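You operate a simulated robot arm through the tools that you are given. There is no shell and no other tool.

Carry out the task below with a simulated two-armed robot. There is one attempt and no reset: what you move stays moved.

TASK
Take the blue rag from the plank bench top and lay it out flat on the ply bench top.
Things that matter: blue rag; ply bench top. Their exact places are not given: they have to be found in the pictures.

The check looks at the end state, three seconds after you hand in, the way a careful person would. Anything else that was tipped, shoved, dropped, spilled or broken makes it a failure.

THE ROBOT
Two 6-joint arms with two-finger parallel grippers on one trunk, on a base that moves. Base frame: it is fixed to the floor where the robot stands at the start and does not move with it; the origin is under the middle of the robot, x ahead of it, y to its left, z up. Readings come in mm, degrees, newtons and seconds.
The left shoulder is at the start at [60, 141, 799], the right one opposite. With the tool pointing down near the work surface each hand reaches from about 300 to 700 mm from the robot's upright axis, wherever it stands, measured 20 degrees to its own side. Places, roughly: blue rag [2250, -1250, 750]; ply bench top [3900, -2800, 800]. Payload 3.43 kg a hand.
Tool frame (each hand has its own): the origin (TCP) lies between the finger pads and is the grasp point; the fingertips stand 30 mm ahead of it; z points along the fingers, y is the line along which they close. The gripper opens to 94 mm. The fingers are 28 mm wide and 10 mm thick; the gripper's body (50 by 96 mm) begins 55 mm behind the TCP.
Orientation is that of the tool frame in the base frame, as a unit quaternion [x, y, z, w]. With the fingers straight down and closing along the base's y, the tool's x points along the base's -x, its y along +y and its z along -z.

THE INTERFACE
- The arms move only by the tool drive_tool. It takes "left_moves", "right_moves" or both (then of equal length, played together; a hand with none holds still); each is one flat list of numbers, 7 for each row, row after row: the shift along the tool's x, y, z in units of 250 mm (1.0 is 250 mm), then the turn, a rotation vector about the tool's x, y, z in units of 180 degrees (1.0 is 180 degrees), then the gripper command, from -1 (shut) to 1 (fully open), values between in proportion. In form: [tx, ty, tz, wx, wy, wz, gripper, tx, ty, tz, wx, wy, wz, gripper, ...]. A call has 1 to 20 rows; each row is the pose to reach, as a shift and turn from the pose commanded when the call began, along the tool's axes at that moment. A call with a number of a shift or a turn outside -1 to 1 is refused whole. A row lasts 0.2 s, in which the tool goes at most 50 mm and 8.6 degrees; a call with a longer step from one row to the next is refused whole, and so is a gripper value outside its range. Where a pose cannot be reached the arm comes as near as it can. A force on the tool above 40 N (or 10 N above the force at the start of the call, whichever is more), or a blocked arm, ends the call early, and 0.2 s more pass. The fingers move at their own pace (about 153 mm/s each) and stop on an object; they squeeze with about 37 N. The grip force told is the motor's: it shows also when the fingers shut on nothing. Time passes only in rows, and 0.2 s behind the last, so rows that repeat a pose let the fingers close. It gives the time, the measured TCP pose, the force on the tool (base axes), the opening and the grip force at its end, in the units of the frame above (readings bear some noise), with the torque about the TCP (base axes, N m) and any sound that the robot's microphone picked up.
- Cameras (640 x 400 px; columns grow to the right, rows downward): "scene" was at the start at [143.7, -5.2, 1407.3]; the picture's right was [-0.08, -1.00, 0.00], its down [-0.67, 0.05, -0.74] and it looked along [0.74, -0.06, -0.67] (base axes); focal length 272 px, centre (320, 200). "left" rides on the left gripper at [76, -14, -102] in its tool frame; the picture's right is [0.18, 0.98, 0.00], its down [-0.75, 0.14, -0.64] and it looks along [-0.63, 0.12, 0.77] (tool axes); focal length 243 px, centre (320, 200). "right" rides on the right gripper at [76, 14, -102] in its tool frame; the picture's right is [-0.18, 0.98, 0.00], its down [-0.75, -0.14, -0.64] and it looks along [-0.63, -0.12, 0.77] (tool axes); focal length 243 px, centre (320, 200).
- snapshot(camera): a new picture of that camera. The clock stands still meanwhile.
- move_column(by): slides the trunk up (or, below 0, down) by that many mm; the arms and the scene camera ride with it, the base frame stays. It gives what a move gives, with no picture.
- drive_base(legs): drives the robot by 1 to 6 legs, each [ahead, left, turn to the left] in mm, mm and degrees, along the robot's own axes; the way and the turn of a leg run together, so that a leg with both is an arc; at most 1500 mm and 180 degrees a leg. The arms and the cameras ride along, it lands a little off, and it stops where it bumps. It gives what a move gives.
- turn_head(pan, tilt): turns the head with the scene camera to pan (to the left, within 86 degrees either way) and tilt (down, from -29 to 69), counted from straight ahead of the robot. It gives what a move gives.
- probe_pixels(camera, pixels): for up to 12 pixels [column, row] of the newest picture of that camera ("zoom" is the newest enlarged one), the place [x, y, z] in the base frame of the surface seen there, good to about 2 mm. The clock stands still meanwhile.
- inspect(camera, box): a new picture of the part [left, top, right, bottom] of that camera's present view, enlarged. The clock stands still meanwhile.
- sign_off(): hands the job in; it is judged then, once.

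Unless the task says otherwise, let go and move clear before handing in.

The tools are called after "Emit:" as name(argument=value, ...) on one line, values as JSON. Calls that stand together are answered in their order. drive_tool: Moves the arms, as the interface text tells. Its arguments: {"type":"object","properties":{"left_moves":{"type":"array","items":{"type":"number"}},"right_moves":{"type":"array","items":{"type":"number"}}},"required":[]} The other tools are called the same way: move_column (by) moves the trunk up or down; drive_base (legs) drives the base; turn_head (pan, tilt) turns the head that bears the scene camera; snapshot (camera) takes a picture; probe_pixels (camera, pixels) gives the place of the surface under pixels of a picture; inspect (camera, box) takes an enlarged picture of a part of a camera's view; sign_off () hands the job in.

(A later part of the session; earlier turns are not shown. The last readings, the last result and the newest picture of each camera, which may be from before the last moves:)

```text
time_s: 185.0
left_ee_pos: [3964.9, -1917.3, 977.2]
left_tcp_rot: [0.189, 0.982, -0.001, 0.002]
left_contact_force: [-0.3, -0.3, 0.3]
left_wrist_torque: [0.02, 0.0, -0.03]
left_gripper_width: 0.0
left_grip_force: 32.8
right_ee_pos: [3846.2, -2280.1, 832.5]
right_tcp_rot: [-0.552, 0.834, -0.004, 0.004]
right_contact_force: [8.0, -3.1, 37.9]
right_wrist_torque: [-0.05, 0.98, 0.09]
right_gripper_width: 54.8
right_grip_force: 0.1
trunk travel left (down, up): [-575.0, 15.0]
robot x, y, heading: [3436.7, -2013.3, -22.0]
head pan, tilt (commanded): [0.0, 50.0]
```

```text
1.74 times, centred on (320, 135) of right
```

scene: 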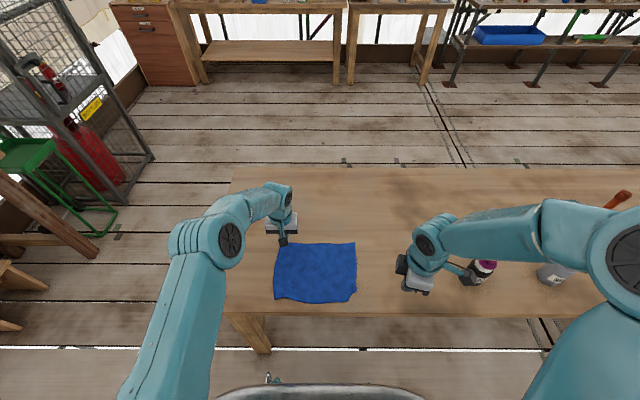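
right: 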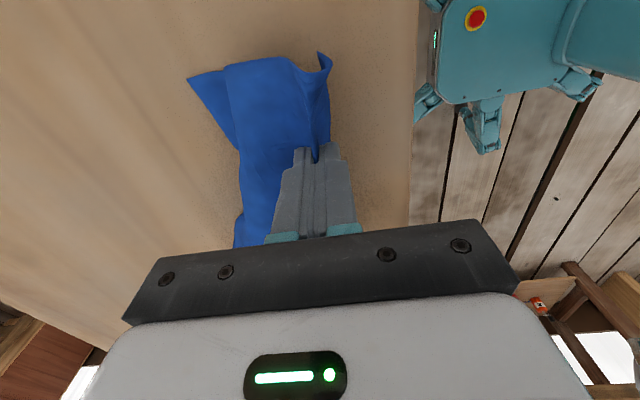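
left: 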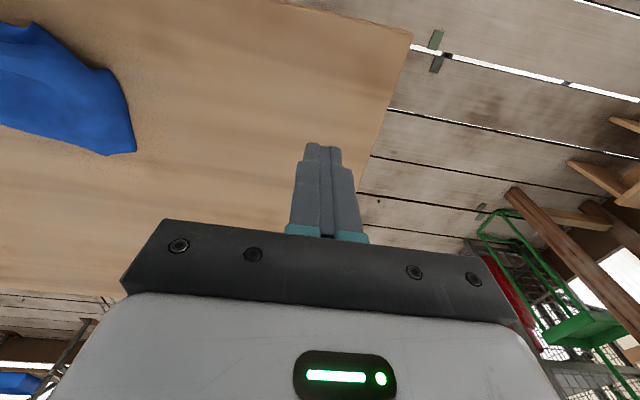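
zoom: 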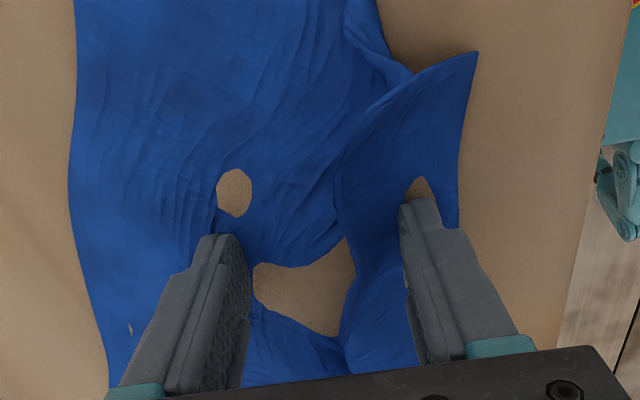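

The fold has opened; wrinkles remain to be pulled out. I'll lift the right hand straight up and look at the whole rag.

Emit:
drive_tool(right_moves=[0, 0, -0.015, 0, 0, 0, 0.28, 0, 0, -0.06, 0, 0, 0, 0.28, 0, 0, -0.15, 0, 0, 0, 0.28, 0, 0, -0.3, 0, 0, 0, 0.28, 0, 0, -0.45, 0, 0, 0, 0.28, 0.1, 0, -0.58, 0, 0, 0, 0.28, 0.25, 0, -0.6, 0, 0, 0, 0.28, 0.4, 0, -0.6, 0, 0, 0, 0.28, 0.4, 0, -0.6, 0, 0, 0, 0.28])

Emit:
inspect(camera="scene", box=[240, 190, 400, 320])

Emit:
snapshot(camera="right")

Emit:
snapshot(camera="left")

```text
time_s: 187.0
left_ee_pos: [3966.4, -1917.4, 976.6]
left_tcp_rot: [0.189, 0.982, -0.001, 0.0]
left_contact_force: [0.5, -0.3, 0.4]
left_wrist_torque: [0.02, -0.01, -0.02]
left_gripper_width: 0.2
left_grip_force: 33.2
right_ee_pos: [3808.5, -2369.8, 978.4]
right_tcp_rot: [-0.552, 0.834, -0.002, 0.002]
right_contact_force: [0.0, 0.5, 0.0]
right_wrist_torque: [-0.01, -0.01, 0.03]
right_gripper_width: 60.1
right_grip_force: 0.1
trunk travel left (down, up): [-575.0, 15.0]
robot x, y, heading: [3438.5, -2013.1, -21.9]
head pan, tilt (commanded): [0.0, 50.0]
```

```text
3.08 times, centred on (320, 255) of scene
```

zoom: 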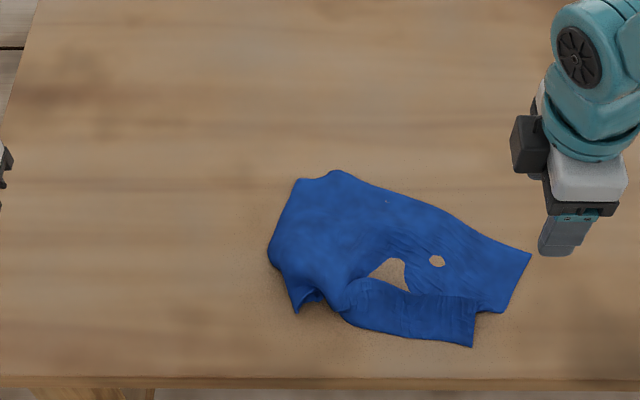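

```text
taken
```

right: 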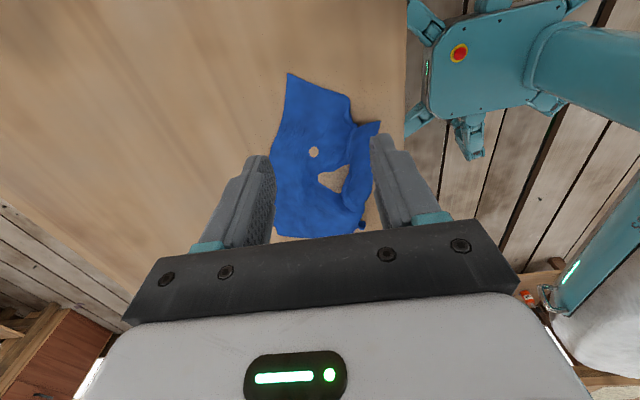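

```text
taken
```

left: 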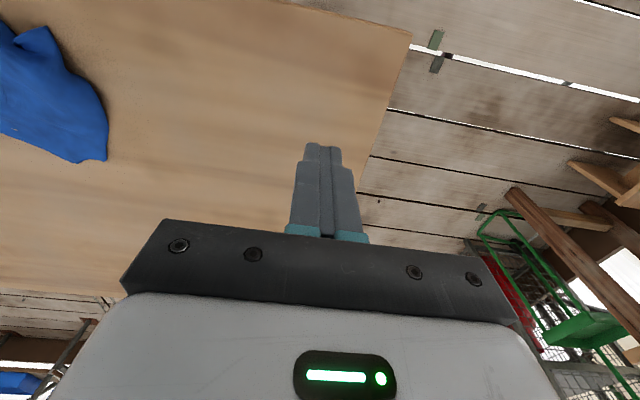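

All four corners are visible and open: A (298,180), B (530,252), C (472,345), D (297,312). I'll measure them so I can stretch the rag out corner by corner.

Emit:
inspect(camera="scene", box=[290, 240, 380, 310])

Emit:
probe_pixels(camera="zoom", pixels=[[620, 85], [425, 380], [500, 265], [440, 235], [60, 280], [150, 290], [200, 330], [300, 370], [380, 300], [250, 240], [300, 140], [100, 240]])

```text
5.71 times, centred on (335, 275) of scene
```

zoom: 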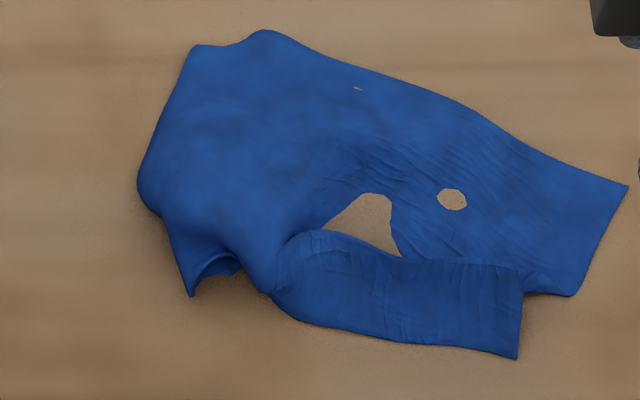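

```text
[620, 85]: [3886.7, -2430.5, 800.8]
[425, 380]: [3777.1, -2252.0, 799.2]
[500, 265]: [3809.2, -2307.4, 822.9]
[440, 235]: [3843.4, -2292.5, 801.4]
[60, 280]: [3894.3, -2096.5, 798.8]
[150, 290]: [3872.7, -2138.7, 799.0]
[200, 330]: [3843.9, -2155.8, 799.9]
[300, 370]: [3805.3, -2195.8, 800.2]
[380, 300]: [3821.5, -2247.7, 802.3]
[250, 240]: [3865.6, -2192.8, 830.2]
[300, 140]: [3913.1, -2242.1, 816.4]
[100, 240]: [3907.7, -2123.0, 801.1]
```

Emit:
probe_pixels(camera="zoom", pixels=[[515, 355], [624, 187], [570, 292], [192, 292], [142, 190], [197, 50], [263, 34], [280, 295], [400, 340], [500, 330], [230, 270], [330, 290]])

```text
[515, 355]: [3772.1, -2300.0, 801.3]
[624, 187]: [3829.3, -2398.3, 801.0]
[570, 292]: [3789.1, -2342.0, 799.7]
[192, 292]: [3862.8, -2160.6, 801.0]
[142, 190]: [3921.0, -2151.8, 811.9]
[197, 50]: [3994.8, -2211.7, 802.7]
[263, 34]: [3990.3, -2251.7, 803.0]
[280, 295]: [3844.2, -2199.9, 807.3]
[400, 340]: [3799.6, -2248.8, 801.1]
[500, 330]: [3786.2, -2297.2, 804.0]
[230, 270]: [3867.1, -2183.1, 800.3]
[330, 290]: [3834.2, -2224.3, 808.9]
```

The far edge A–B is straight (249 mm), but the near strip is pleated over the rest. I'll close the right fingers and go down onto corner B, then pull it forward to open the pleat.

Emit:
drive_tool(right_moves=[0.01, -0.05, 0.05, 0, 0, 0, -0.4, 0.017, -0.103, 0.15, 0, 0, 0, -1, 0.017, -0.103, 0.28, 0, 0, 0, -1, 0.017, -0.103, 0.4, 0, 0, 0, -1, 0.017, -0.103, 0.5, 0, 0, 0, -1, 0.017, -0.103, 0.55, 0, 0, 0, -1, 0.017, -0.103, 0.57, 0, 0, 0, -1, 0.017, -0.103, 0.57, 0, 0, 0, -1])

Emit:
snapshot(camera="right")

```text
time_s: 188.8
left_ee_pos: [3965.8, -1917.6, 977.5]
left_tcp_rot: [0.189, 0.982, -0.001, 0.002]
left_contact_force: [0.7, -0.1, -0.8]
left_wrist_torque: [-0.01, -0.02, -0.02]
left_gripper_width: 0.1
left_grip_force: 32.6
right_ee_pos: [3831.2, -2384.2, 839.0]
right_tcp_rot: [-0.553, 0.833, -0.002, 0.003]
right_contact_force: [0.5, -0.6, -1.0]
right_wrist_torque: [-0.02, -0.01, 0.0]
right_gripper_width: 0.0
right_grip_force: 32.9
trunk travel left (down, up): [-575.0, 15.0]
robot x, y, heading: [3437.9, -2013.2, -21.9]
head pan, tilt (commanded): [0.0, 50.0]
```

```text
taken
```

right: 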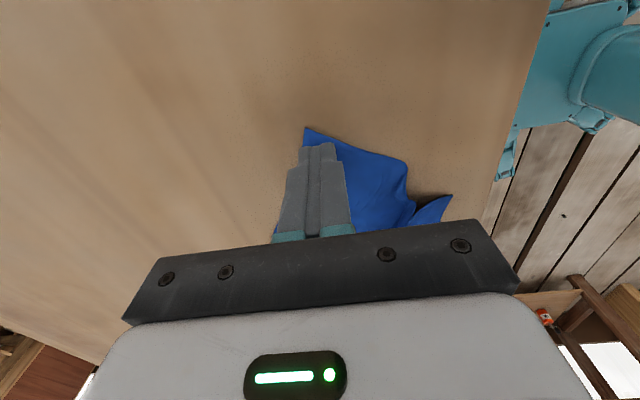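

The fingers are right at corner B. I'll press lightly and drag it 120 mm forward.

Emit:
drive_tool(right_moves=[0, 0, 0.02, 0, 0, 0, -1, 0, 0, 0.033, 0, 0, 0, -1, -0.003, -0.04, 0.033, 0, 0, 0, -1, -0.007, -0.08, 0.033, 0, 0, 0, -1, -0.01, -0.12, 0.033, 0, 0, 0, -1, -0.013, -0.16, 0.033, 0, 0, 0, -1, -0.017, -0.2, 0.033, 0, 0, 0, -1, -0.02, -0.24, 0.033, 0, 0, 0, -1, -0.023, -0.28, 0.033, 0, 0, 0, -1, -0.027, -0.32, 0.033, 0, 0, 0, -1, -0.03, -0.36, 0.033, 0, 0, 0, -1, -0.033, -0.4, 0.033, 0, 0, 0, -1, -0.037, -0.44, 0.033, 0, 0, 0, -1, -0.04, -0.48, 0.033, 0, 0, 0, -1])

Emit:
inspect(camera="scene", box=[260, 200, 400, 310])

Emit:
snapshot(camera="right")

```text
time_s: 191.8
left_ee_pos: [3963.3, -1917.3, 977.9]
left_tcp_rot: [0.189, 0.982, -0.002, 0.002]
left_contact_force: [-0.8, 0.0, -0.4]
left_wrist_torque: [0.01, -0.04, -0.01]
left_gripper_width: 0.1
left_grip_force: 33.0
right_ee_pos: [3944.1, -2422.9, 831.2]
right_tcp_rot: [-0.552, 0.834, -0.004, 0.003]
right_contact_force: [-6.3, 1.0, 25.1]
right_wrist_torque: [0.18, 0.29, 0.05]
right_gripper_width: 0.0
right_grip_force: 32.9
trunk travel left (down, up): [-575.0, 15.0]
robot x, y, heading: [3434.9, -2013.4, -21.8]
head pan, tilt (commanded): [0.0, 50.0]
```

```text
3.64 times, centred on (330, 255) of scene
```

zoom: 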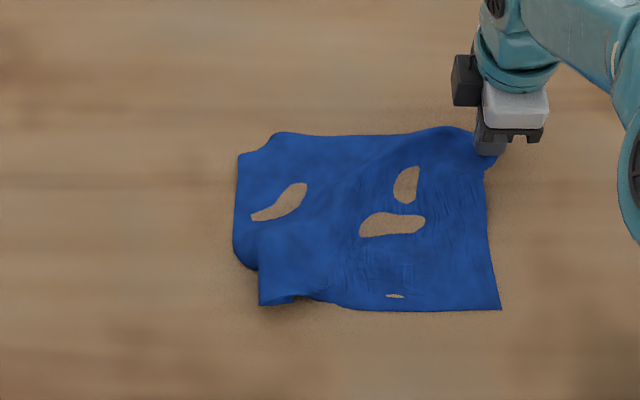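

```text
taken
```

right: 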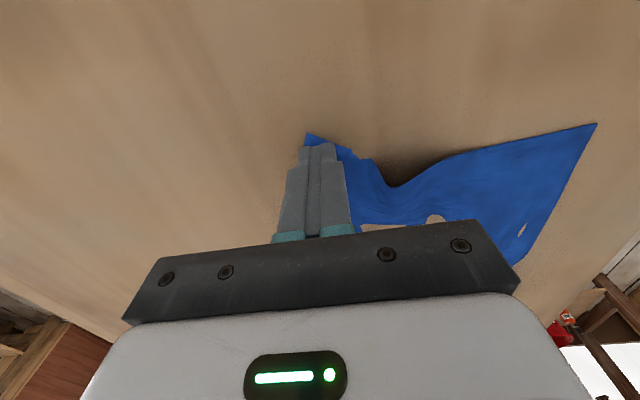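

The pleat opened well. With the right hand still holding B, I'll measure the left side for the left hand to pull.

Emit:
inspect(camera="scene", box=[280, 220, 350, 300])

Emit:
probe_pixels(camera="zoom", pixels=[[130, 100], [150, 130], [60, 110], [200, 60], [110, 260], [160, 330]])

```text
5.00 times, centred on (315, 260) of scene
```

zoom: 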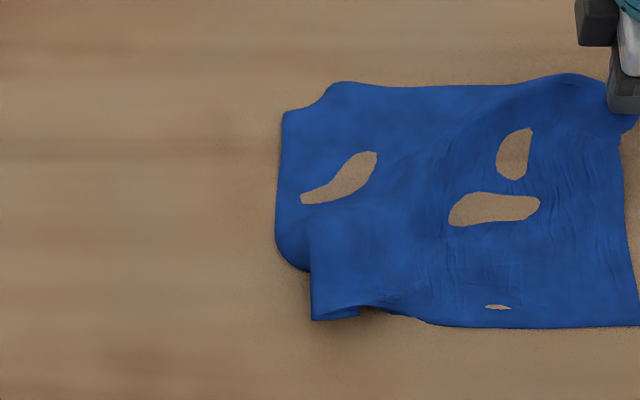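

```text
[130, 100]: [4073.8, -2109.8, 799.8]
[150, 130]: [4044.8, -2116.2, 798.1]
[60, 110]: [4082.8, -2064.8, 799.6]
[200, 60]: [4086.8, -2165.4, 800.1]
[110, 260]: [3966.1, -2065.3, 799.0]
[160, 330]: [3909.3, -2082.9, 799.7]
```

Emit:
probe_pixels(camera="zoom", pixels=[[287, 113], [310, 106], [335, 86], [279, 180], [280, 240], [300, 265], [315, 270], [316, 316], [355, 312], [340, 250], [420, 318], [450, 95]])

```text
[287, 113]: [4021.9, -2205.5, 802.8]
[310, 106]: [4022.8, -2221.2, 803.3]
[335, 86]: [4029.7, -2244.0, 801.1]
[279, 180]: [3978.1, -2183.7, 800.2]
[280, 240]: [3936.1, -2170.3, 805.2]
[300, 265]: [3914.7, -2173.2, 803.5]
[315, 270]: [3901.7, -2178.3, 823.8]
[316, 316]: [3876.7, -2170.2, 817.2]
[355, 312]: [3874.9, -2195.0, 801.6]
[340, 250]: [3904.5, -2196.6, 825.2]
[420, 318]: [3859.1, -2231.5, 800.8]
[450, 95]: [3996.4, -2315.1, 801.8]
```

Corner A is near its place; D (about [3877,-2170], raised to z≈817) needs pulling left and back. I'll bring the left hand over D in two moves.

Emit:
drive_tool(left_moves=[-0.01, -0.16, 0.02, 0, 0, 0, -1, -0.02, -0.32, 0.05, 0, 0, 0, -1, -0.03, -0.48, 0.1, 0, 0, 0, -1, -0.05, -0.64, 0.16, 0, 0, 0, -1, -0.07, -0.8, 0.22, 0, 0, 0, -1, -0.08, -0.92, 0.25, 0, 0, 0, -1, -0.08, -0.92, 0.25, 0, 0, 0, -1])

Emit:
snapshot(camera="left")

```text
time_s: 193.4
left_ee_pos: [3898.4, -2139.5, 922.4]
left_tcp_rot: [0.189, 0.982, -0.001, 0.003]
left_contact_force: [0.1, 0.0, 0.1]
left_wrist_torque: [-0.02, 0.03, 0.0]
left_gripper_width: 0.0
left_grip_force: 32.5
right_ee_pos: [3944.1, -2421.6, 832.2]
right_tcp_rot: [-0.553, 0.833, -0.003, 0.003]
right_contact_force: [-5.7, -0.3, 28.6]
right_wrist_torque: [0.19, 0.26, 0.09]
right_gripper_width: 0.0
right_grip_force: 32.9
trunk travel left (down, up): [-575.0, 15.0]
robot x, y, heading: [3435.8, -2015.4, -21.9]
head pan, tilt (commanded): [0.0, 50.0]
```

```text
taken
```

left: 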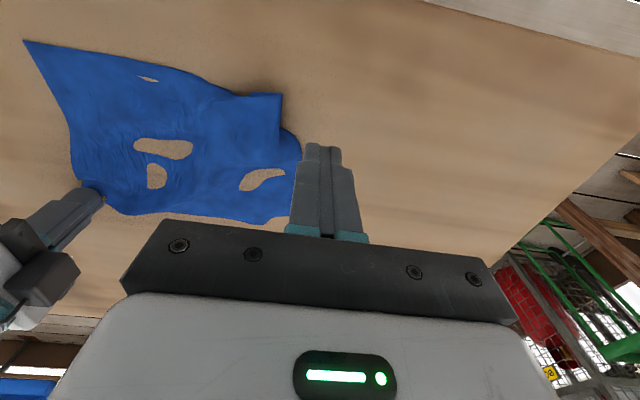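

D's flap is seen at (282,95), overlapping a bulge of the left edge. I'll lower onto D's tip.

Emit:
drive_tool(left_moves=[-0.004, -0.09, 0.05, 0, 0, 0, -1, -0.007, -0.172, 0.12, 0, 0, 0, -1, -0.007, -0.172, 0.2, 0, 0, 0, -1, -0.007, -0.172, 0.27, 0, 0, 0, -1, -0.007, -0.172, 0.32, 0, 0, 0, -1, -0.007, -0.172, 0.355, 0, 0, 0, -1, -0.007, -0.172, 0.364, 0, 0, 0, -1])

Emit:
snapshot(camera="left")

Emit:
inspect(camera="scene", box=[260, 200, 400, 310])

```text
time_s: 195.0
left_ee_pos: [3885.2, -2180.5, 831.6]
left_tcp_rot: [0.189, 0.982, -0.001, 0.003]
left_contact_force: [-3.1, 3.8, 20.5]
left_wrist_torque: [-0.14, -0.02, -0.03]
left_gripper_width: 0.0
left_grip_force: 33.1
right_ee_pos: [3944.1, -2422.5, 831.7]
right_tcp_rot: [-0.553, 0.833, -0.004, 0.003]
right_contact_force: [1.6, -3.6, 20.2]
right_wrist_torque: [-0.01, 0.05, 0.03]
right_gripper_width: 0.0
right_grip_force: 33.3
trunk travel left (down, up): [-575.0, 15.0]
robot x, y, heading: [3435.2, -2012.1, -22.1]
head pan, tilt (commanded): [0.0, 50.0]
```

```text
taken
```

left: 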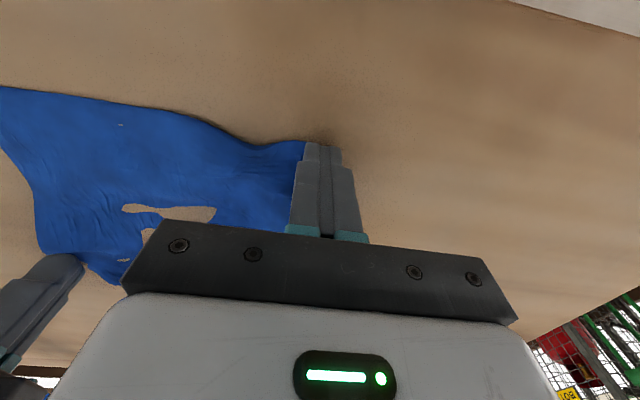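

```text
3.64 times, centred on (330, 255) of scene
```

zoom: 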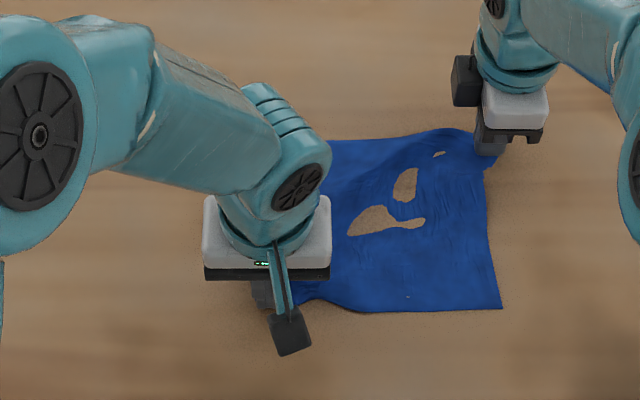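

The left fingers press on D. I'll drag it 45 mm left and 35 mm back.

Emit:
drive_tool(left_moves=[0.016, 0.02, 0, 0, 0, 0, -1, 0.031, 0.04, 0, 0, 0, 0, -1, 0.047, 0.06, 0, 0, 0, 0, -1, 0.062, 0.08, 0, 0, 0, 0, -1, 0.078, 0.1, 0, 0, 0, 0, -1, 0.093, 0.12, 0, 0, 0, 0, -1, 0.109, 0.14, 0, 0, 0, 0, -1, 0.125, 0.16, 0, 0, 0, 0, -1, 0.14, 0.18, 0, 0, 0, 0, -1])

Emit:
snapshot(camera="left")

Emit:
inspect(camera="scene", box=[250, 200, 390, 310])

```text
time_s: 196.0
left_ee_pos: [3880.8, -2162.0, 831.8]
left_tcp_rot: [0.189, 0.982, -0.005, 0.007]
left_contact_force: [-3.4, -0.3, 18.9]
left_wrist_torque: [-0.19, 0.05, -0.02]
left_gripper_width: 0.0
left_grip_force: 32.7
right_ee_pos: [3945.9, -2423.3, 833.1]
right_tcp_rot: [-0.553, 0.833, -0.004, 0.004]
right_contact_force: [-2.7, 0.1, 9.8]
right_wrist_torque: [0.02, 0.12, 0.04]
right_gripper_width: 0.0
right_grip_force: 33.1
trunk travel left (down, up): [-575.0, 15.0]
robot x, y, heading: [3439.1, -2010.9, -21.7]
head pan, tilt (commanded): [0.0, 50.0]
stopped in row 4 (left hand): the force on the tool passed its limit at 42 N (the readings are from after the stop); the commanded pose is now the measured one
```

```text
taken
```

left: 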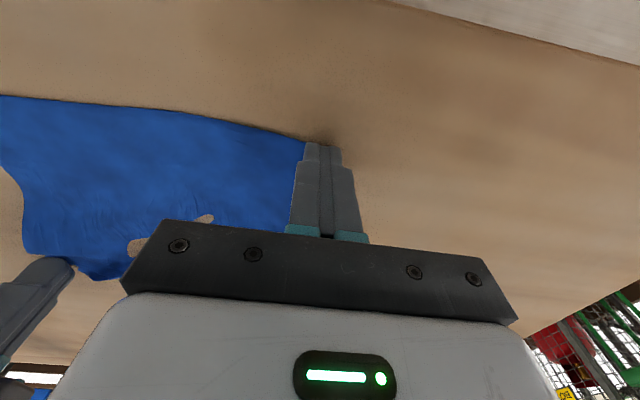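

```text
3.64 times, centred on (320, 255) of scene
```

zoom: 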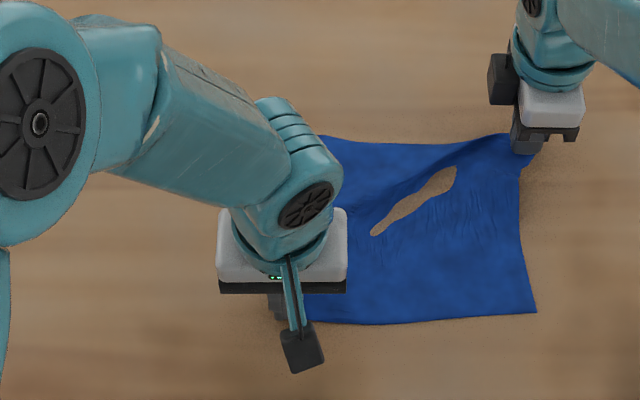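

The D–B diagonal is taut now and the hem straight. I'll lift the left hand and view the result with the right still holding B.

Emit:
drive_tool(left_moves=[0, 0, -0.02, 0, 0, 0, -1, 0, 0, -0.08, 0, 0, 0, -1, 0, 0, -0.2, 0, 0, 0, -1, 0, 0.05, -0.35, 0, 0, 0, -1, 0, 0.15, -0.48, 0, 0, 0, -1, 0, 0.3, -0.56, 0, 0, 0, -1, 0, 0.45, -0.6, 0, 0, 0, -1, 0, 0.6, -0.6, 0, 0, 0, -1, 0, 0.6, -0.6, 0, 0, 0, -1])

Emit:
inspect(camera="scene", box=[250, 200, 390, 310])

Emit:
snapshot(camera="left")

```text
time_s: 198.0
left_ee_pos: [3932.6, -2024.4, 978.9]
left_tcp_rot: [0.189, 0.982, -0.004, 0.006]
left_contact_force: [0.0, 0.7, 0.9]
left_wrist_torque: [0.01, -0.02, -0.02]
left_gripper_width: 0.3
left_grip_force: 33.0
right_ee_pos: [3946.7, -2422.7, 832.3]
right_tcp_rot: [-0.552, 0.834, -0.004, 0.004]
right_contact_force: [4.1, -3.5, 26.5]
right_wrist_torque: [0.03, -0.05, 0.0]
right_gripper_width: 0.0
right_grip_force: 32.8
trunk travel left (down, up): [-575.0, 15.0]
robot x, y, heading: [3433.6, -2016.3, -21.8]
head pan, tilt (commanded): [0.0, 50.0]
```

```text
3.64 times, centred on (320, 255) of scene
```

zoom: 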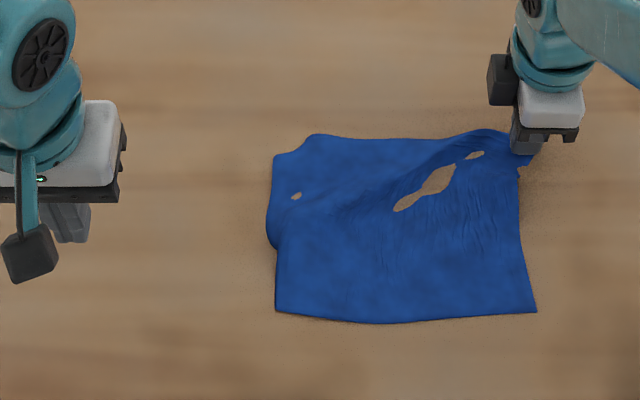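

```text
taken
```

left: 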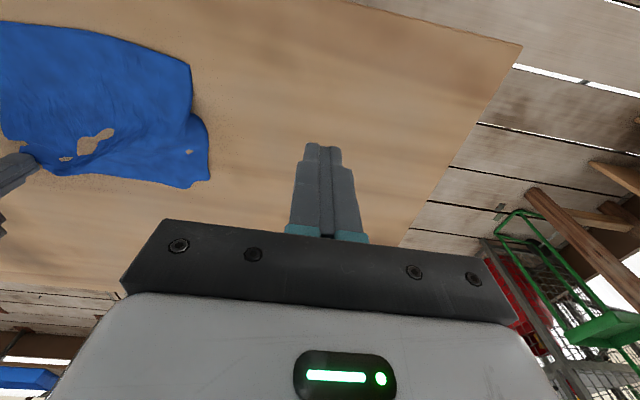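

The near hem, C and D now look sharp. I'll zoom in on corner A, which looks slightly bunched.

Emit:
inspect(camera="left", box=[100, 60, 240, 210])

Emit:
inspect(camera="scene", box=[300, 225, 350, 275])

Emit:
probe_pixels(camera="zoom", pixels=[[100, 100], [150, 150], [200, 100], [250, 120], [300, 200], [150, 250]])

```text
2.67 times, centred on (170, 135) of left
```

zoom: 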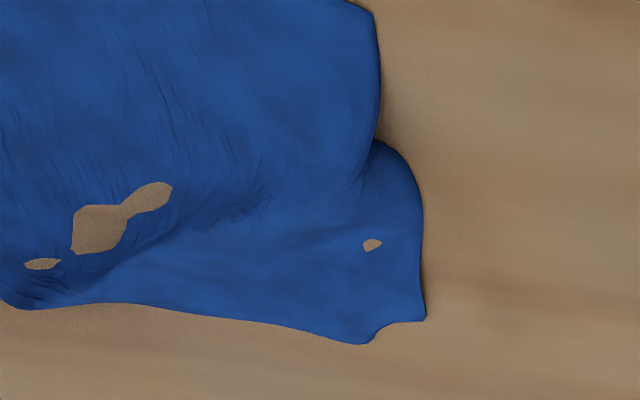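

```text
8.00 times, centred on (325, 250) of scene
```

zoom: 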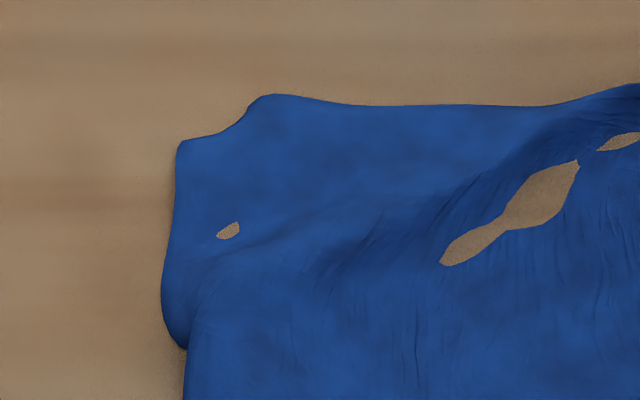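

```text
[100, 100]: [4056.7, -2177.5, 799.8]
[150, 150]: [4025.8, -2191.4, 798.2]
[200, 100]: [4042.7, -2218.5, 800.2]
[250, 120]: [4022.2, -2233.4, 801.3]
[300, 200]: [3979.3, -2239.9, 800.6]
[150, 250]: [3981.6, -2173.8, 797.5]
```

Corner A's tip is tucked under by about 20–35 mm. I'll fix it the way C got fixed: lift the right hand off B, then pinch near A with the left hand, lift and re-lay it trailing outward.

Emit:
drive_tool(right_moves=[0, 0, -0.02, 0, 0, 0, -1, 0, 0, -0.08, 0, 0, 0, -1, 0, 0, -0.2, 0, 0, 0, -1, 0, 0.02, -0.35, 0, 0, 0, -1, 0, 0.1, -0.5, 0, 0, 0, -1, 0, 0.25, -0.6, 0, 0, 0, -1, 0, 0.4, -0.6, 0, 0, 0, -1, 0, 0.5, -0.6, 0, 0, 0, -1, 0, 0.5, -0.6, 0, 0, 0, -1])

Emit:
inspect(camera="scene", box=[280, 210, 400, 310])

```text
time_s: 200.0
left_ee_pos: [3935.5, -2025.4, 976.3]
left_tcp_rot: [0.189, 0.982, -0.004, 0.004]
left_contact_force: [0.3, 1.0, 0.0]
left_wrist_torque: [0.0, 0.03, -0.03]
left_gripper_width: 0.4
left_grip_force: 33.3
right_ee_pos: [3832.3, -2374.0, 977.0]
right_tcp_rot: [-0.551, 0.834, -0.002, 0.004]
right_contact_force: [0.7, 0.4, 0.1]
right_wrist_torque: [-0.01, 0.0, 0.02]
right_gripper_width: 0.1
right_grip_force: 32.9
trunk travel left (down, up): [-575.0, 15.0]
robot x, y, heading: [3436.6, -2012.5, -21.8]
head pan, tilt (commanded): [0.0, 50.0]
```

```text
4.00 times, centred on (340, 260) of scene
```

zoom: 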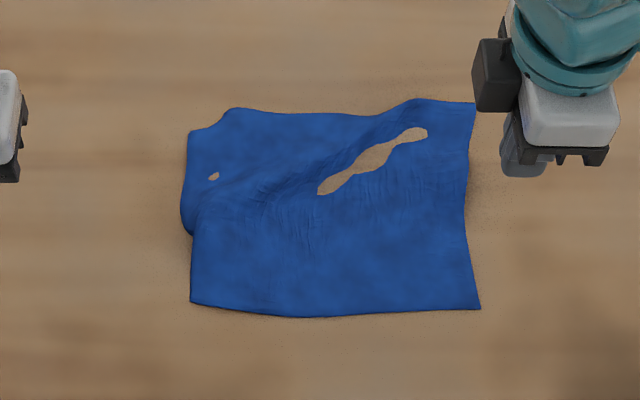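

Emit:
probe_pixels(camera="zoom", pixels=[[191, 134], [215, 124], [236, 111], [183, 212], [195, 236], [473, 105], [478, 306], [193, 301], [250, 180], [300, 160], [230, 150], [370, 115]])

```text
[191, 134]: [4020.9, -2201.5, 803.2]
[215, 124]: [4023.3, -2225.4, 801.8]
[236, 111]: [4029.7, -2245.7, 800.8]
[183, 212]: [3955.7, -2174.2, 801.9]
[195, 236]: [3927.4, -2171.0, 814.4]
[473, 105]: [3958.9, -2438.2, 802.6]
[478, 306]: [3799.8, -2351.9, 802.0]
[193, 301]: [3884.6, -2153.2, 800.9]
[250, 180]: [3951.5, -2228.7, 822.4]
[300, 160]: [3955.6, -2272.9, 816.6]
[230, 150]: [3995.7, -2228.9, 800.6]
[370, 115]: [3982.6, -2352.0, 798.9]
```

Only A's quadrant is bunched now. I'll bring the left hand, opened to 60 mm, over a point about 50 mm inside corner A.

Emit:
drive_tool(left_moves=[-0.08, -0.12, 0, 0, 0, 0, -0.4, -0.16, -0.24, 0.02, 0, 0, 0, 0.28, -0.24, -0.36, 0.05, 0, 0, 0, 0.28, -0.32, -0.48, 0.1, 0, 0, 0, 0.28, -0.4, -0.6, 0.17, 0, 0, 0, 0.28, -0.464, -0.702, 0.26, 0, 0, 0, 0.28, -0.464, -0.702, 0.38, 0, 0, 0, 0.28, -0.464, -0.702, 0.48, 0, 0, 0, 0.28, -0.464, -0.702, 0.54, 0, 0, 0, 0.28, -0.464, -0.702, 0.54, 0, 0, 0, 0.28])

Emit:
snapshot(camera="left")

Emit:
inspect(camera="scene", box=[280, 210, 400, 310])

```text
time_s: 202.2
left_ee_pos: [3977.9, -2228.8, 846.0]
left_tcp_rot: [0.189, 0.982, -0.003, 0.005]
left_contact_force: [0.2, -0.2, 0.1]
left_wrist_torque: [0.02, -0.04, -0.02]
left_gripper_width: 60.1
left_grip_force: 0.1
right_ee_pos: [3831.6, -2373.9, 978.0]
right_tcp_rot: [-0.553, 0.833, -0.002, 0.004]
right_contact_force: [-0.4, 0.5, 0.1]
right_wrist_torque: [-0.01, 0.02, 0.01]
right_gripper_width: 0.0
right_grip_force: 32.3
trunk travel left (down, up): [-575.0, 15.0]
robot x, y, heading: [3437.1, -2013.7, -21.6]
head pan, tilt (commanded): [0.0, 50.0]
```

```text
taken
```

left: 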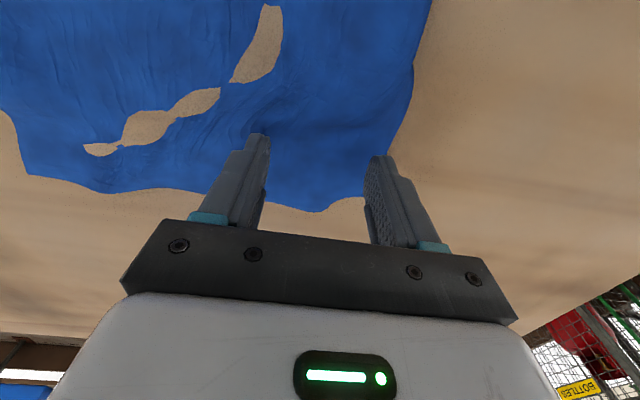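

```text
4.00 times, centred on (340, 260) of scene
```

zoom: 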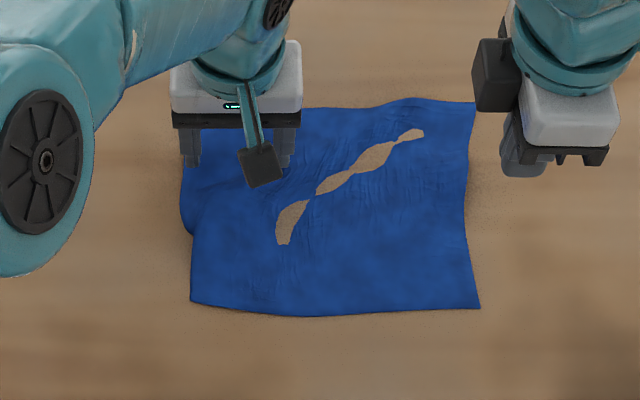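

The fingers straddle the spot near A. I'll press down and close halfway.

Emit:
drive_tool(left_moves=[0, 0, 0.03, 0, 0, 0, 0.28, 0, 0, 0.055, 0, 0, 0, 0.28, 0, 0, 0.066, 0, 0, 0, 0.28, 0, 0, 0.07, 0, 0, 0, 0.2, 0, 0, 0.07, 0, 0, 0, 0.1, 0, 0, 0.07, 0, 0, 0, 0, 0, 0, 0.07, 0, 0, 0, -0.1, 0, 0, 0.07, 0, 0, 0, -0.2, 0, 0, 0.07, 0, 0, 0, -0.3])

Emit:
inspect(camera="left", box=[140, 40, 500, 265])

```text
time_s: 204.2
left_ee_pos: [3979.8, -2229.1, 831.2]
left_tcp_rot: [0.188, 0.982, -0.004, 0.008]
left_contact_force: [2.8, -1.6, 34.7]
left_wrist_torque: [0.81, -0.08, -0.04]
left_gripper_width: 32.6
left_grip_force: 0.0
right_ee_pos: [3829.4, -2374.4, 980.5]
right_tcp_rot: [-0.552, 0.834, -0.003, 0.005]
right_contact_force: [0.1, -0.3, 0.2]
right_wrist_torque: [0.05, -0.07, 0.01]
right_gripper_width: 0.1
right_grip_force: 32.6
trunk travel left (down, up): [-575.0, 15.0]
robot x, y, heading: [3435.1, -2014.5, -21.7]
head pan, tilt (commanded): [0.0, 50.0]
```

```text
1.78 times, centred on (320, 152) of left
```

zoom: 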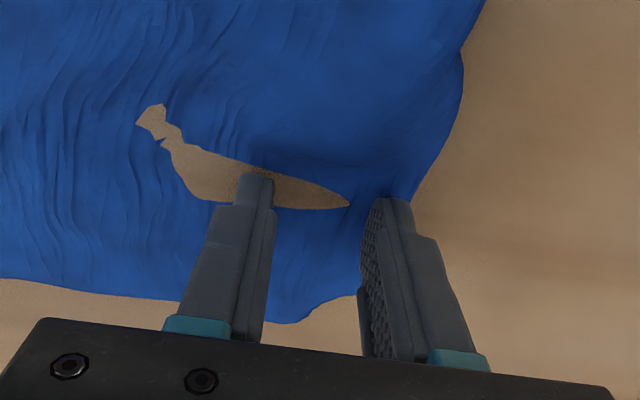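

The cloth is arching in front of the fingers. I'll ease the pressure and close fully.

Emit:
drive_tool(left_moves=[0, 0, -0.004, 0, 0, 0, -0.4, 0, 0, -0.005, 0, 0, 0, -0.5, 0, 0, -0.005, 0, 0, 0, -0.6, 0, 0, -0.005, 0, 0, 0, -0.7, 0, 0, -0.005, 0, 0, 0, -0.8, 0, 0, -0.005, 0, 0, 0, -0.9, 0, 0, -0.005, 0, 0, 0, -1, 0, 0, -0.005, 0, 0, 0, -1, 0, 0, -0.005, 0, 0, 0, -1])

Emit:
inspect(camera="left", box=[140, 40, 500, 265])

```text
time_s: 206.2
left_ee_pos: [3978.0, -2228.2, 832.3]
left_tcp_rot: [0.189, 0.982, -0.004, 0.006]
left_contact_force: [-0.1, -1.6, 26.1]
left_wrist_torque: [0.09, 0.15, -0.02]
left_gripper_width: 0.0
left_grip_force: 32.5
right_ee_pos: [3830.4, -2372.4, 978.8]
right_tcp_rot: [-0.552, 0.834, -0.002, 0.004]
right_contact_force: [0.3, 0.0, 0.3]
right_wrist_torque: [0.0, -0.03, -0.03]
right_gripper_width: 0.1
right_grip_force: 33.0
trunk travel left (down, up): [-575.0, 15.0]
robot x, y, heading: [3435.2, -2010.0, -21.5]
head pan, tilt (commanded): [0.0, 50.0]
```

```text
1.78 times, centred on (320, 152) of left
```

zoom: 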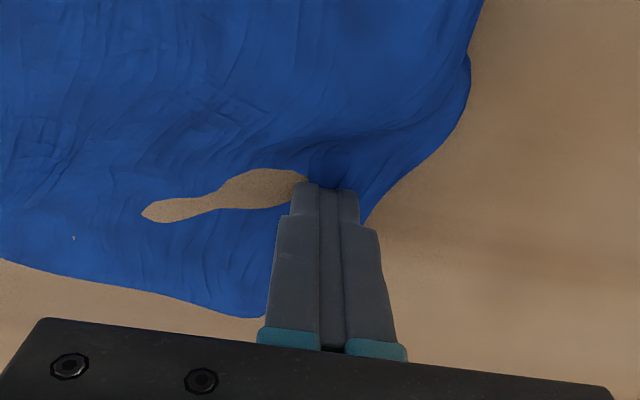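

The pinch missed — the arch formed outside the fingers. I'll lift and check.

Emit:
drive_tool(left_moves=[0, 0, -0.03, 0, 0, 0, -1, 0, 0, -0.1, 0, 0, 0, -1, 0, 0, -0.25, 0, 0, 0, -1, 0.05, 0.08, -0.4, 0, 0, 0, -1, 0.1, 0.22, -0.5, 0, 0, 0, -1, 0.15, 0.38, -0.55, 0, 0, 0, -1, 0.15, 0.55, -0.55, 0, 0, 0, -1, 0.15, 0.55, -0.55, 0, 0, 0, -1])

Emit:
inspect(camera="scene", box=[280, 210, 400, 310])

Emit:
probe_pixels(camera="zoom", pixels=[[191, 134], [215, 124], [236, 111], [183, 212], [195, 236], [473, 105], [478, 306], [193, 301], [250, 180], [300, 160], [230, 150]])

```text
time_s: 208.0
left_ee_pos: [3995.5, -2087.6, 961.6]
left_tcp_rot: [0.189, 0.982, -0.003, 0.004]
left_contact_force: [0.3, -1.3, -0.6]
left_wrist_torque: [-0.01, 0.01, -0.01]
left_gripper_width: 0.0
left_grip_force: 32.8
right_ee_pos: [3832.9, -2375.5, 977.2]
right_tcp_rot: [-0.553, 0.833, -0.001, 0.004]
right_contact_force: [-0.1, -0.2, 0.1]
right_wrist_torque: [0.01, 0.0, -0.03]
right_gripper_width: 0.0
right_grip_force: 33.0
trunk travel left (down, up): [-575.0, 15.0]
robot x, y, heading: [3434.9, -2015.4, -21.7]
head pan, tilt (commanded): [0.0, 50.0]
```

```text
4.00 times, centred on (340, 260) of scene
```

zoom: 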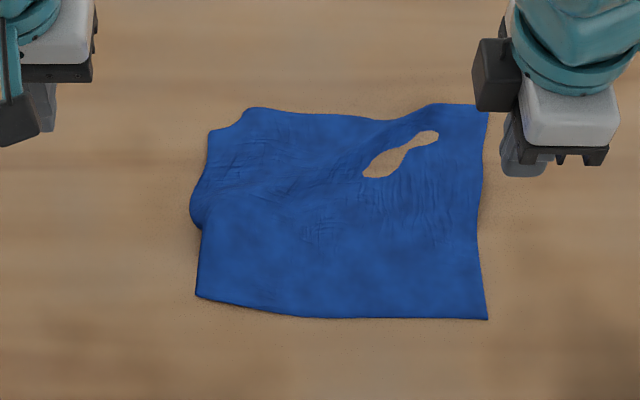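

```text
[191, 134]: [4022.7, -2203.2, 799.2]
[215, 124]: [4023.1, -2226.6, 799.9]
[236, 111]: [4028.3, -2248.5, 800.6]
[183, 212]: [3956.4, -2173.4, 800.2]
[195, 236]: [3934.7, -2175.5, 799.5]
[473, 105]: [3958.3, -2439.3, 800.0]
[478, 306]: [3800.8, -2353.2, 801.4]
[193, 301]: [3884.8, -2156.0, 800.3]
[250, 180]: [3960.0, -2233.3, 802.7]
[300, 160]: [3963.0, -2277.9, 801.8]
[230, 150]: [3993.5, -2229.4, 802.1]
```

The rag is flatter now and A's tuck smaller. I'll press near A with the left hand and pull it forward-left to take out the slack.

Emit:
drive_tool(left_moves=[-0.07, -0.14, 0.02, 0, 0, 0, -1, -0.14, -0.28, 0.06, 0, 0, 0, -1, -0.2, -0.43, 0.14, 0, 0, 0, -1, -0.27, -0.574, 0.24, 0, 0, 0, -1, -0.27, -0.574, 0.36, 0, 0, 0, -1, -0.27, -0.574, 0.45, 0, 0, 0, -1, -0.27, -0.574, 0.5, 0, 0, 0, -1, -0.27, -0.574, 0.518, 0, 0, 0, -1, -0.27, -0.574, 0.522, 0, 0, 0, -1])

```text
time_s: 210.0
left_ee_pos: [4007.1, -2246.3, 837.4]
left_tcp_rot: [0.189, 0.982, -0.003, 0.005]
left_contact_force: [0.8, 0.3, 0.3]
left_wrist_torque: [-0.02, 0.02, -0.01]
left_gripper_width: 0.1
left_grip_force: 32.9
right_ee_pos: [3832.6, -2374.5, 978.3]
right_tcp_rot: [-0.552, 0.834, -0.002, 0.003]
right_contact_force: [0.0, 0.7, 0.0]
right_wrist_torque: [0.0, -0.02, 0.01]
right_gripper_width: 0.0
right_grip_force: 33.1
trunk travel left (down, up): [-575.0, 15.0]
robot x, y, heading: [3433.1, -2011.6, -21.7]
head pan, tilt (commanded): [0.0, 50.0]
```

I'll lower the last few mm and drag 40 mm forward, 25 mm left.

Emit:
drive_tool(left_moves=[0, 0, 0.016, 0, 0, 0, -1, 0, 0, 0.026, 0, 0, 0, -1, -0.02, 0.012, 0.026, 0, 0, 0, -1, -0.04, 0.025, 0.026, 0, 0, 0, -1, -0.06, 0.038, 0.026, 0, 0, 0, -1, -0.08, 0.05, 0.026, 0, 0, 0, -1, -0.1, 0.062, 0.026, 0, 0, 0, -1, -0.12, 0.075, 0.026, 0, 0, 0, -1, -0.14, 0.088, 0.026, 0, 0, 0, -1, -0.16, 0.1, 0.026, 0, 0, 0, -1])

Emit:
inspect(camera="scene", box=[280, 210, 400, 310])

Emit:
snapshot(camera="left")

```text
time_s: 212.2
left_ee_pos: [4030.7, -2227.6, 834.1]
left_tcp_rot: [0.189, 0.982, -0.003, 0.003]
left_contact_force: [0.2, 0.2, 0.1]
left_wrist_torque: [0.01, 0.01, 0.01]
left_gripper_width: 0.0
left_grip_force: 33.0
left hand out of reach, approached as far as the arm can: row 5, 6, 7, 8, 9, 10
right_ee_pos: [3832.4, -2374.7, 977.3]
right_tcp_rot: [-0.553, 0.833, -0.002, 0.003]
right_contact_force: [0.1, 0.9, 1.0]
right_wrist_torque: [0.02, 0.01, -0.01]
right_gripper_width: 0.0
right_grip_force: 33.1
trunk travel left (down, up): [-575.0, 15.0]
robot x, y, heading: [3439.8, -2015.7, -21.8]
head pan, tilt (commanded): [0.0, 50.0]
```

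```text
4.00 times, centred on (340, 260) of scene
```

zoom: 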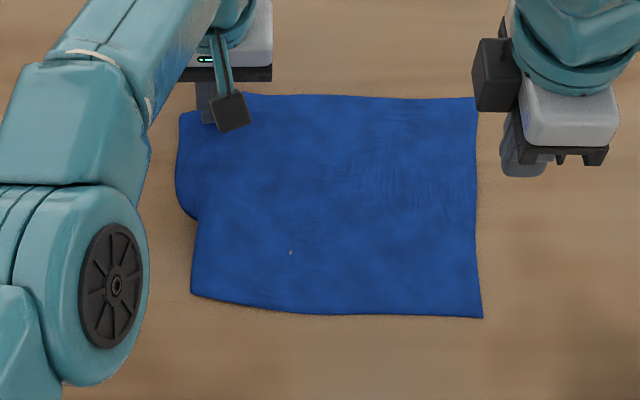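

```text
taken
```

left: 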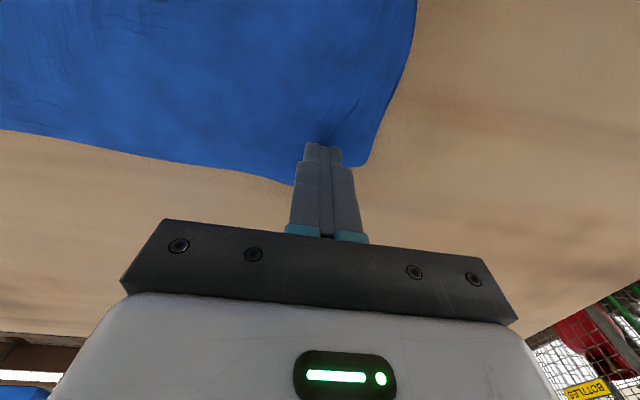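

The rag is much flatter, with nearly all pale spots gone. I'll lift the left hand clear and look again.

Emit:
drive_tool(left_moves=[0, 0, -0.03, 0, 0, 0, -1, 0, 0, -0.1, 0, 0, 0, -1, 0.02, 0, -0.25, 0, 0, 0, -1, 0.08, 0.08, -0.4, 0, 0, 0, -1, 0.16, 0.22, -0.5, 0, 0, 0, -1, 0.24, 0.38, -0.55, 0, 0, 0, -1, 0.28, 0.55, -0.55, 0, 0, 0, -1, 0.28, 0.55, -0.55, 0, 0, 0, -1])

Emit:
inspect(camera="scene", box=[280, 210, 400, 310])

Emit:
snapshot(camera="left")

```text
time_s: 214.0
left_ee_pos: [4084.4, -2155.5, 1000.2]
left_tcp_rot: [0.19, 0.982, -0.003, 0.002]
left_contact_force: [0.6, -0.1, -0.8]
left_wrist_torque: [0.01, 0.01, 0.0]
left_gripper_width: 0.0
left_grip_force: 32.7
left hand out of reach, approached as far as the arm can: row 3, 4, 5, 6, 7, 8
right_ee_pos: [3832.9, -2375.3, 977.6]
right_tcp_rot: [-0.553, 0.833, -0.001, 0.003]
right_contact_force: [-0.4, -0.8, -0.9]
right_wrist_torque: [-0.02, 0.01, -0.01]
right_gripper_width: 0.0
right_grip_force: 33.6
trunk travel left (down, up): [-575.0, 15.0]
robot x, y, heading: [3436.7, -2013.0, -21.8]
head pan, tilt (commanded): [0.0, 50.0]
```

```text
4.00 times, centred on (340, 260) of scene
```

zoom: 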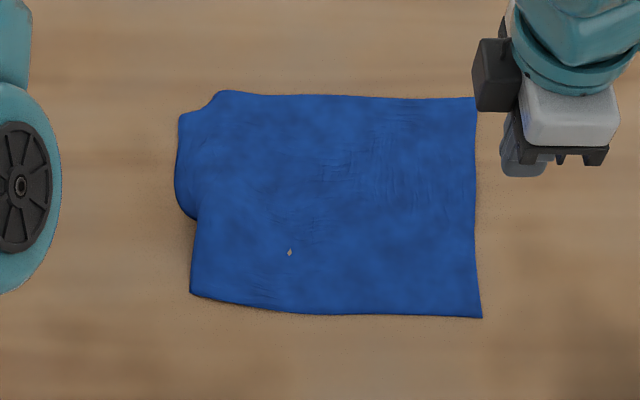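

```text
taken
```

left: 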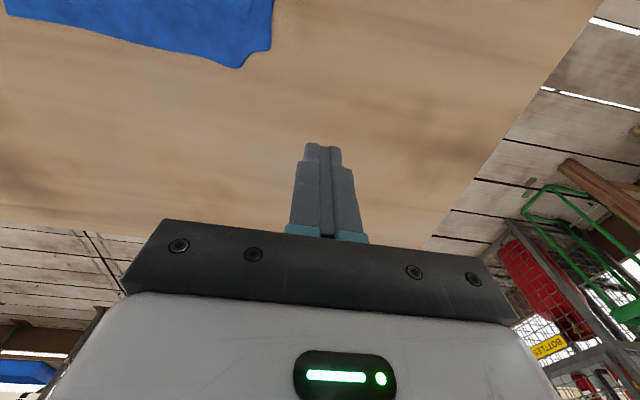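

Emit:
inspect(camera="scene", box=[315, 225, 365, 290])

Emit:
probe_pixels(camera="zoom", pixels=[[100, 75], [150, 60], [90, 180], [110, 210], [120, 220], [130, 200], [150, 180], [105, 310], [120, 150], [200, 150], [70, 130], [180, 50]])

```text
6.15 times, centred on (340, 258) of scene
```

zoom: 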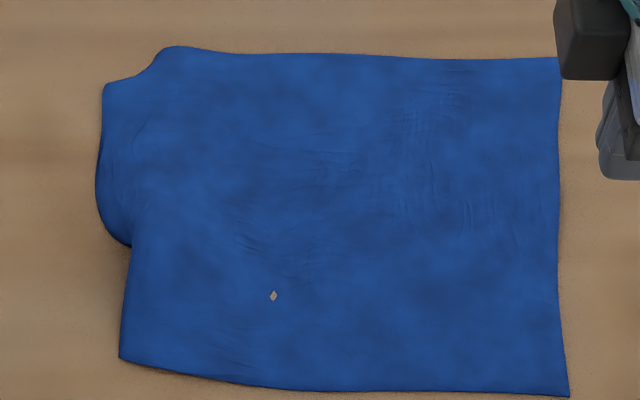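

```text
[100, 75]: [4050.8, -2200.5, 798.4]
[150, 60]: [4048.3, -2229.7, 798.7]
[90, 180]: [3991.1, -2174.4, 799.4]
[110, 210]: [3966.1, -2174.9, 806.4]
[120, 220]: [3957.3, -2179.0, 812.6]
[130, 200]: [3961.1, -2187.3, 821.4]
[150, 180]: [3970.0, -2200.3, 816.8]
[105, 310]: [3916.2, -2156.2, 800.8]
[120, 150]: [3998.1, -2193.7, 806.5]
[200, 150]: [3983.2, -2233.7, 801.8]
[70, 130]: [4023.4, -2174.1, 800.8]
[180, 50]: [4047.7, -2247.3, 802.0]
```

The rag is nearly flat: a low bump near the left edge and a small tuck at A remain. The left arm reported being out of reach, so I'll first bring it back toward the robot and check where it goes.

Emit:
drive_tool(left_moves=[0.05, 0, 0, 0, 0, 0, -1, 0.1, 0, 0, 0, 0, 0, -1, 0.2, 0, 0, 0, 0, 0, -1, 0.3, 0, 0, 0, 0, 0, -1, 0.3, 0, 0, 0, 0, 0, -1])

Emit:
snapshot(camera="scene")

```text
time_s: 215.2
left_ee_pos: [4084.4, -2154.8, 1001.1]
left_tcp_rot: [0.19, 0.982, -0.004, 0.003]
left_contact_force: [-0.4, -0.3, -0.9]
left_wrist_torque: [-0.01, -0.04, -0.01]
left_gripper_width: 0.1
left_grip_force: 33.1
left hand out of reach, approached as far as the arm can: row 1, 2, 3, 4, 5
right_ee_pos: [3831.5, -2374.1, 977.6]
right_tcp_rot: [-0.552, 0.834, -0.002, 0.003]
right_contact_force: [-0.4, -0.2, -0.3]
right_wrist_torque: [-0.03, 0.02, -0.04]
right_gripper_width: 0.1
right_grip_force: 33.2
trunk travel left (down, up): [-575.0, 15.0]
robot x, y, heading: [3438.8, -2011.9, -22.2]
head pan, tilt (commanded): [0.0, 50.0]
```

```text
taken
```

scene: 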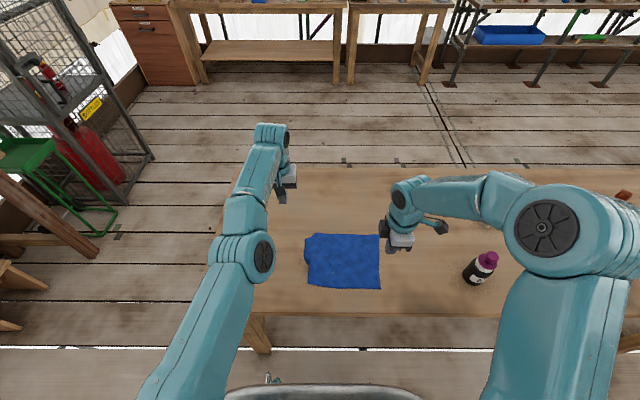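

The left arm is stretched nearly straight and its solver seems stuck there. I'll try bringing it well back and up in one longer series.

Emit:
drive_tool(left_moves=[0.15, 0, -0.1, 0, 0, 0, -1, 0.3, 0, -0.2, 0, 0, 0, -1, 0.45, 0, -0.3, 0, 0, 0, -1, 0.6, 0, -0.35, 0, 0, 0, -1, 0.75, 0, -0.35, 0, 0, 0, -1, 0.9, 0, -0.35, 0, 0, 0, -1, 0.9, 0, -0.35, 0, 0, 0, -1])

```text
time_s: 216.8
left_ee_pos: [4071.7, -2161.1, 1060.5]
left_tcp_rot: [0.188, 0.982, -0.004, 0.003]
left_contact_force: [1.1, -0.5, -0.1]
left_wrist_torque: [0.05, -0.02, 0.04]
left_gripper_width: 0.3
left_grip_force: 33.5
left hand out of reach, approached as far as the arm can: row 1, 2, 3, 4, 5, 6, 7
right_ee_pos: [3831.4, -2373.2, 977.8]
right_tcp_rot: [-0.552, 0.834, -0.002, 0.003]
right_contact_force: [0.5, 0.4, -0.6]
right_wrist_torque: [-0.02, -0.01, -0.05]
right_gripper_width: 0.0
right_grip_force: 33.3
trunk travel left (down, up): [-575.0, 15.0]
robot x, y, heading: [3438.7, -2015.7, -21.7]
head pan, tilt (commanded): [0.0, 50.0]
```

It only slid along its reach limit. I'll try tilting the tool forward while backing up, to get the elbow to bend.

Emit:
drive_tool(left_moves=[0.1, 0, -0.05, 0, -0.045, 0, -1, 0.2, 0, -0.1, 0, -0.09, 0, -1, 0.35, 0, -0.1, 0, -0.135, 0, -1, 0.5, 0, -0.1, 0, -0.18, 0, -1, 0.65, 0, -0.1, 0, -0.225, 0, -1, 0.8, 0, -0.1, 0, -0.27, 0, -1, 0.8, 0, -0.1, 0, -0.27, 0, -1])

Emit:
snapshot(camera="scene")

```text
time_s: 218.4
left_ee_pos: [3885.2, -2081.4, 1071.5]
left_tcp_rot: [0.17, 0.893, -0.082, 0.409]
left_contact_force: [0.6, 0.4, 0.1]
left_wrist_torque: [-0.02, 0.01, 0.01]
left_gripper_width: 0.2
left_grip_force: 33.5
left hand out of reach, approached as far as the arm can: row 1
right_ee_pos: [3830.7, -2372.8, 979.0]
right_tcp_rot: [-0.553, 0.833, -0.003, 0.003]
right_contact_force: [0.1, 0.6, -0.3]
right_wrist_torque: [0.0, -0.01, 0.02]
right_gripper_width: 0.0
right_grip_force: 33.0
trunk travel left (down, up): [-575.0, 15.0]
robot x, y, heading: [3435.5, -2012.8, -22.0]
head pan, tilt (commanded): [0.0, 50.0]
```

```text
taken
```

scene: 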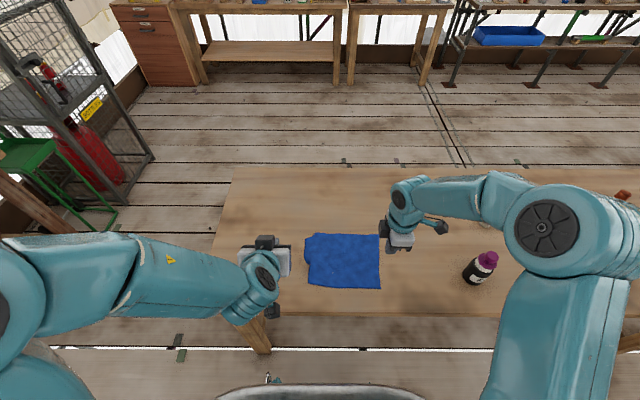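

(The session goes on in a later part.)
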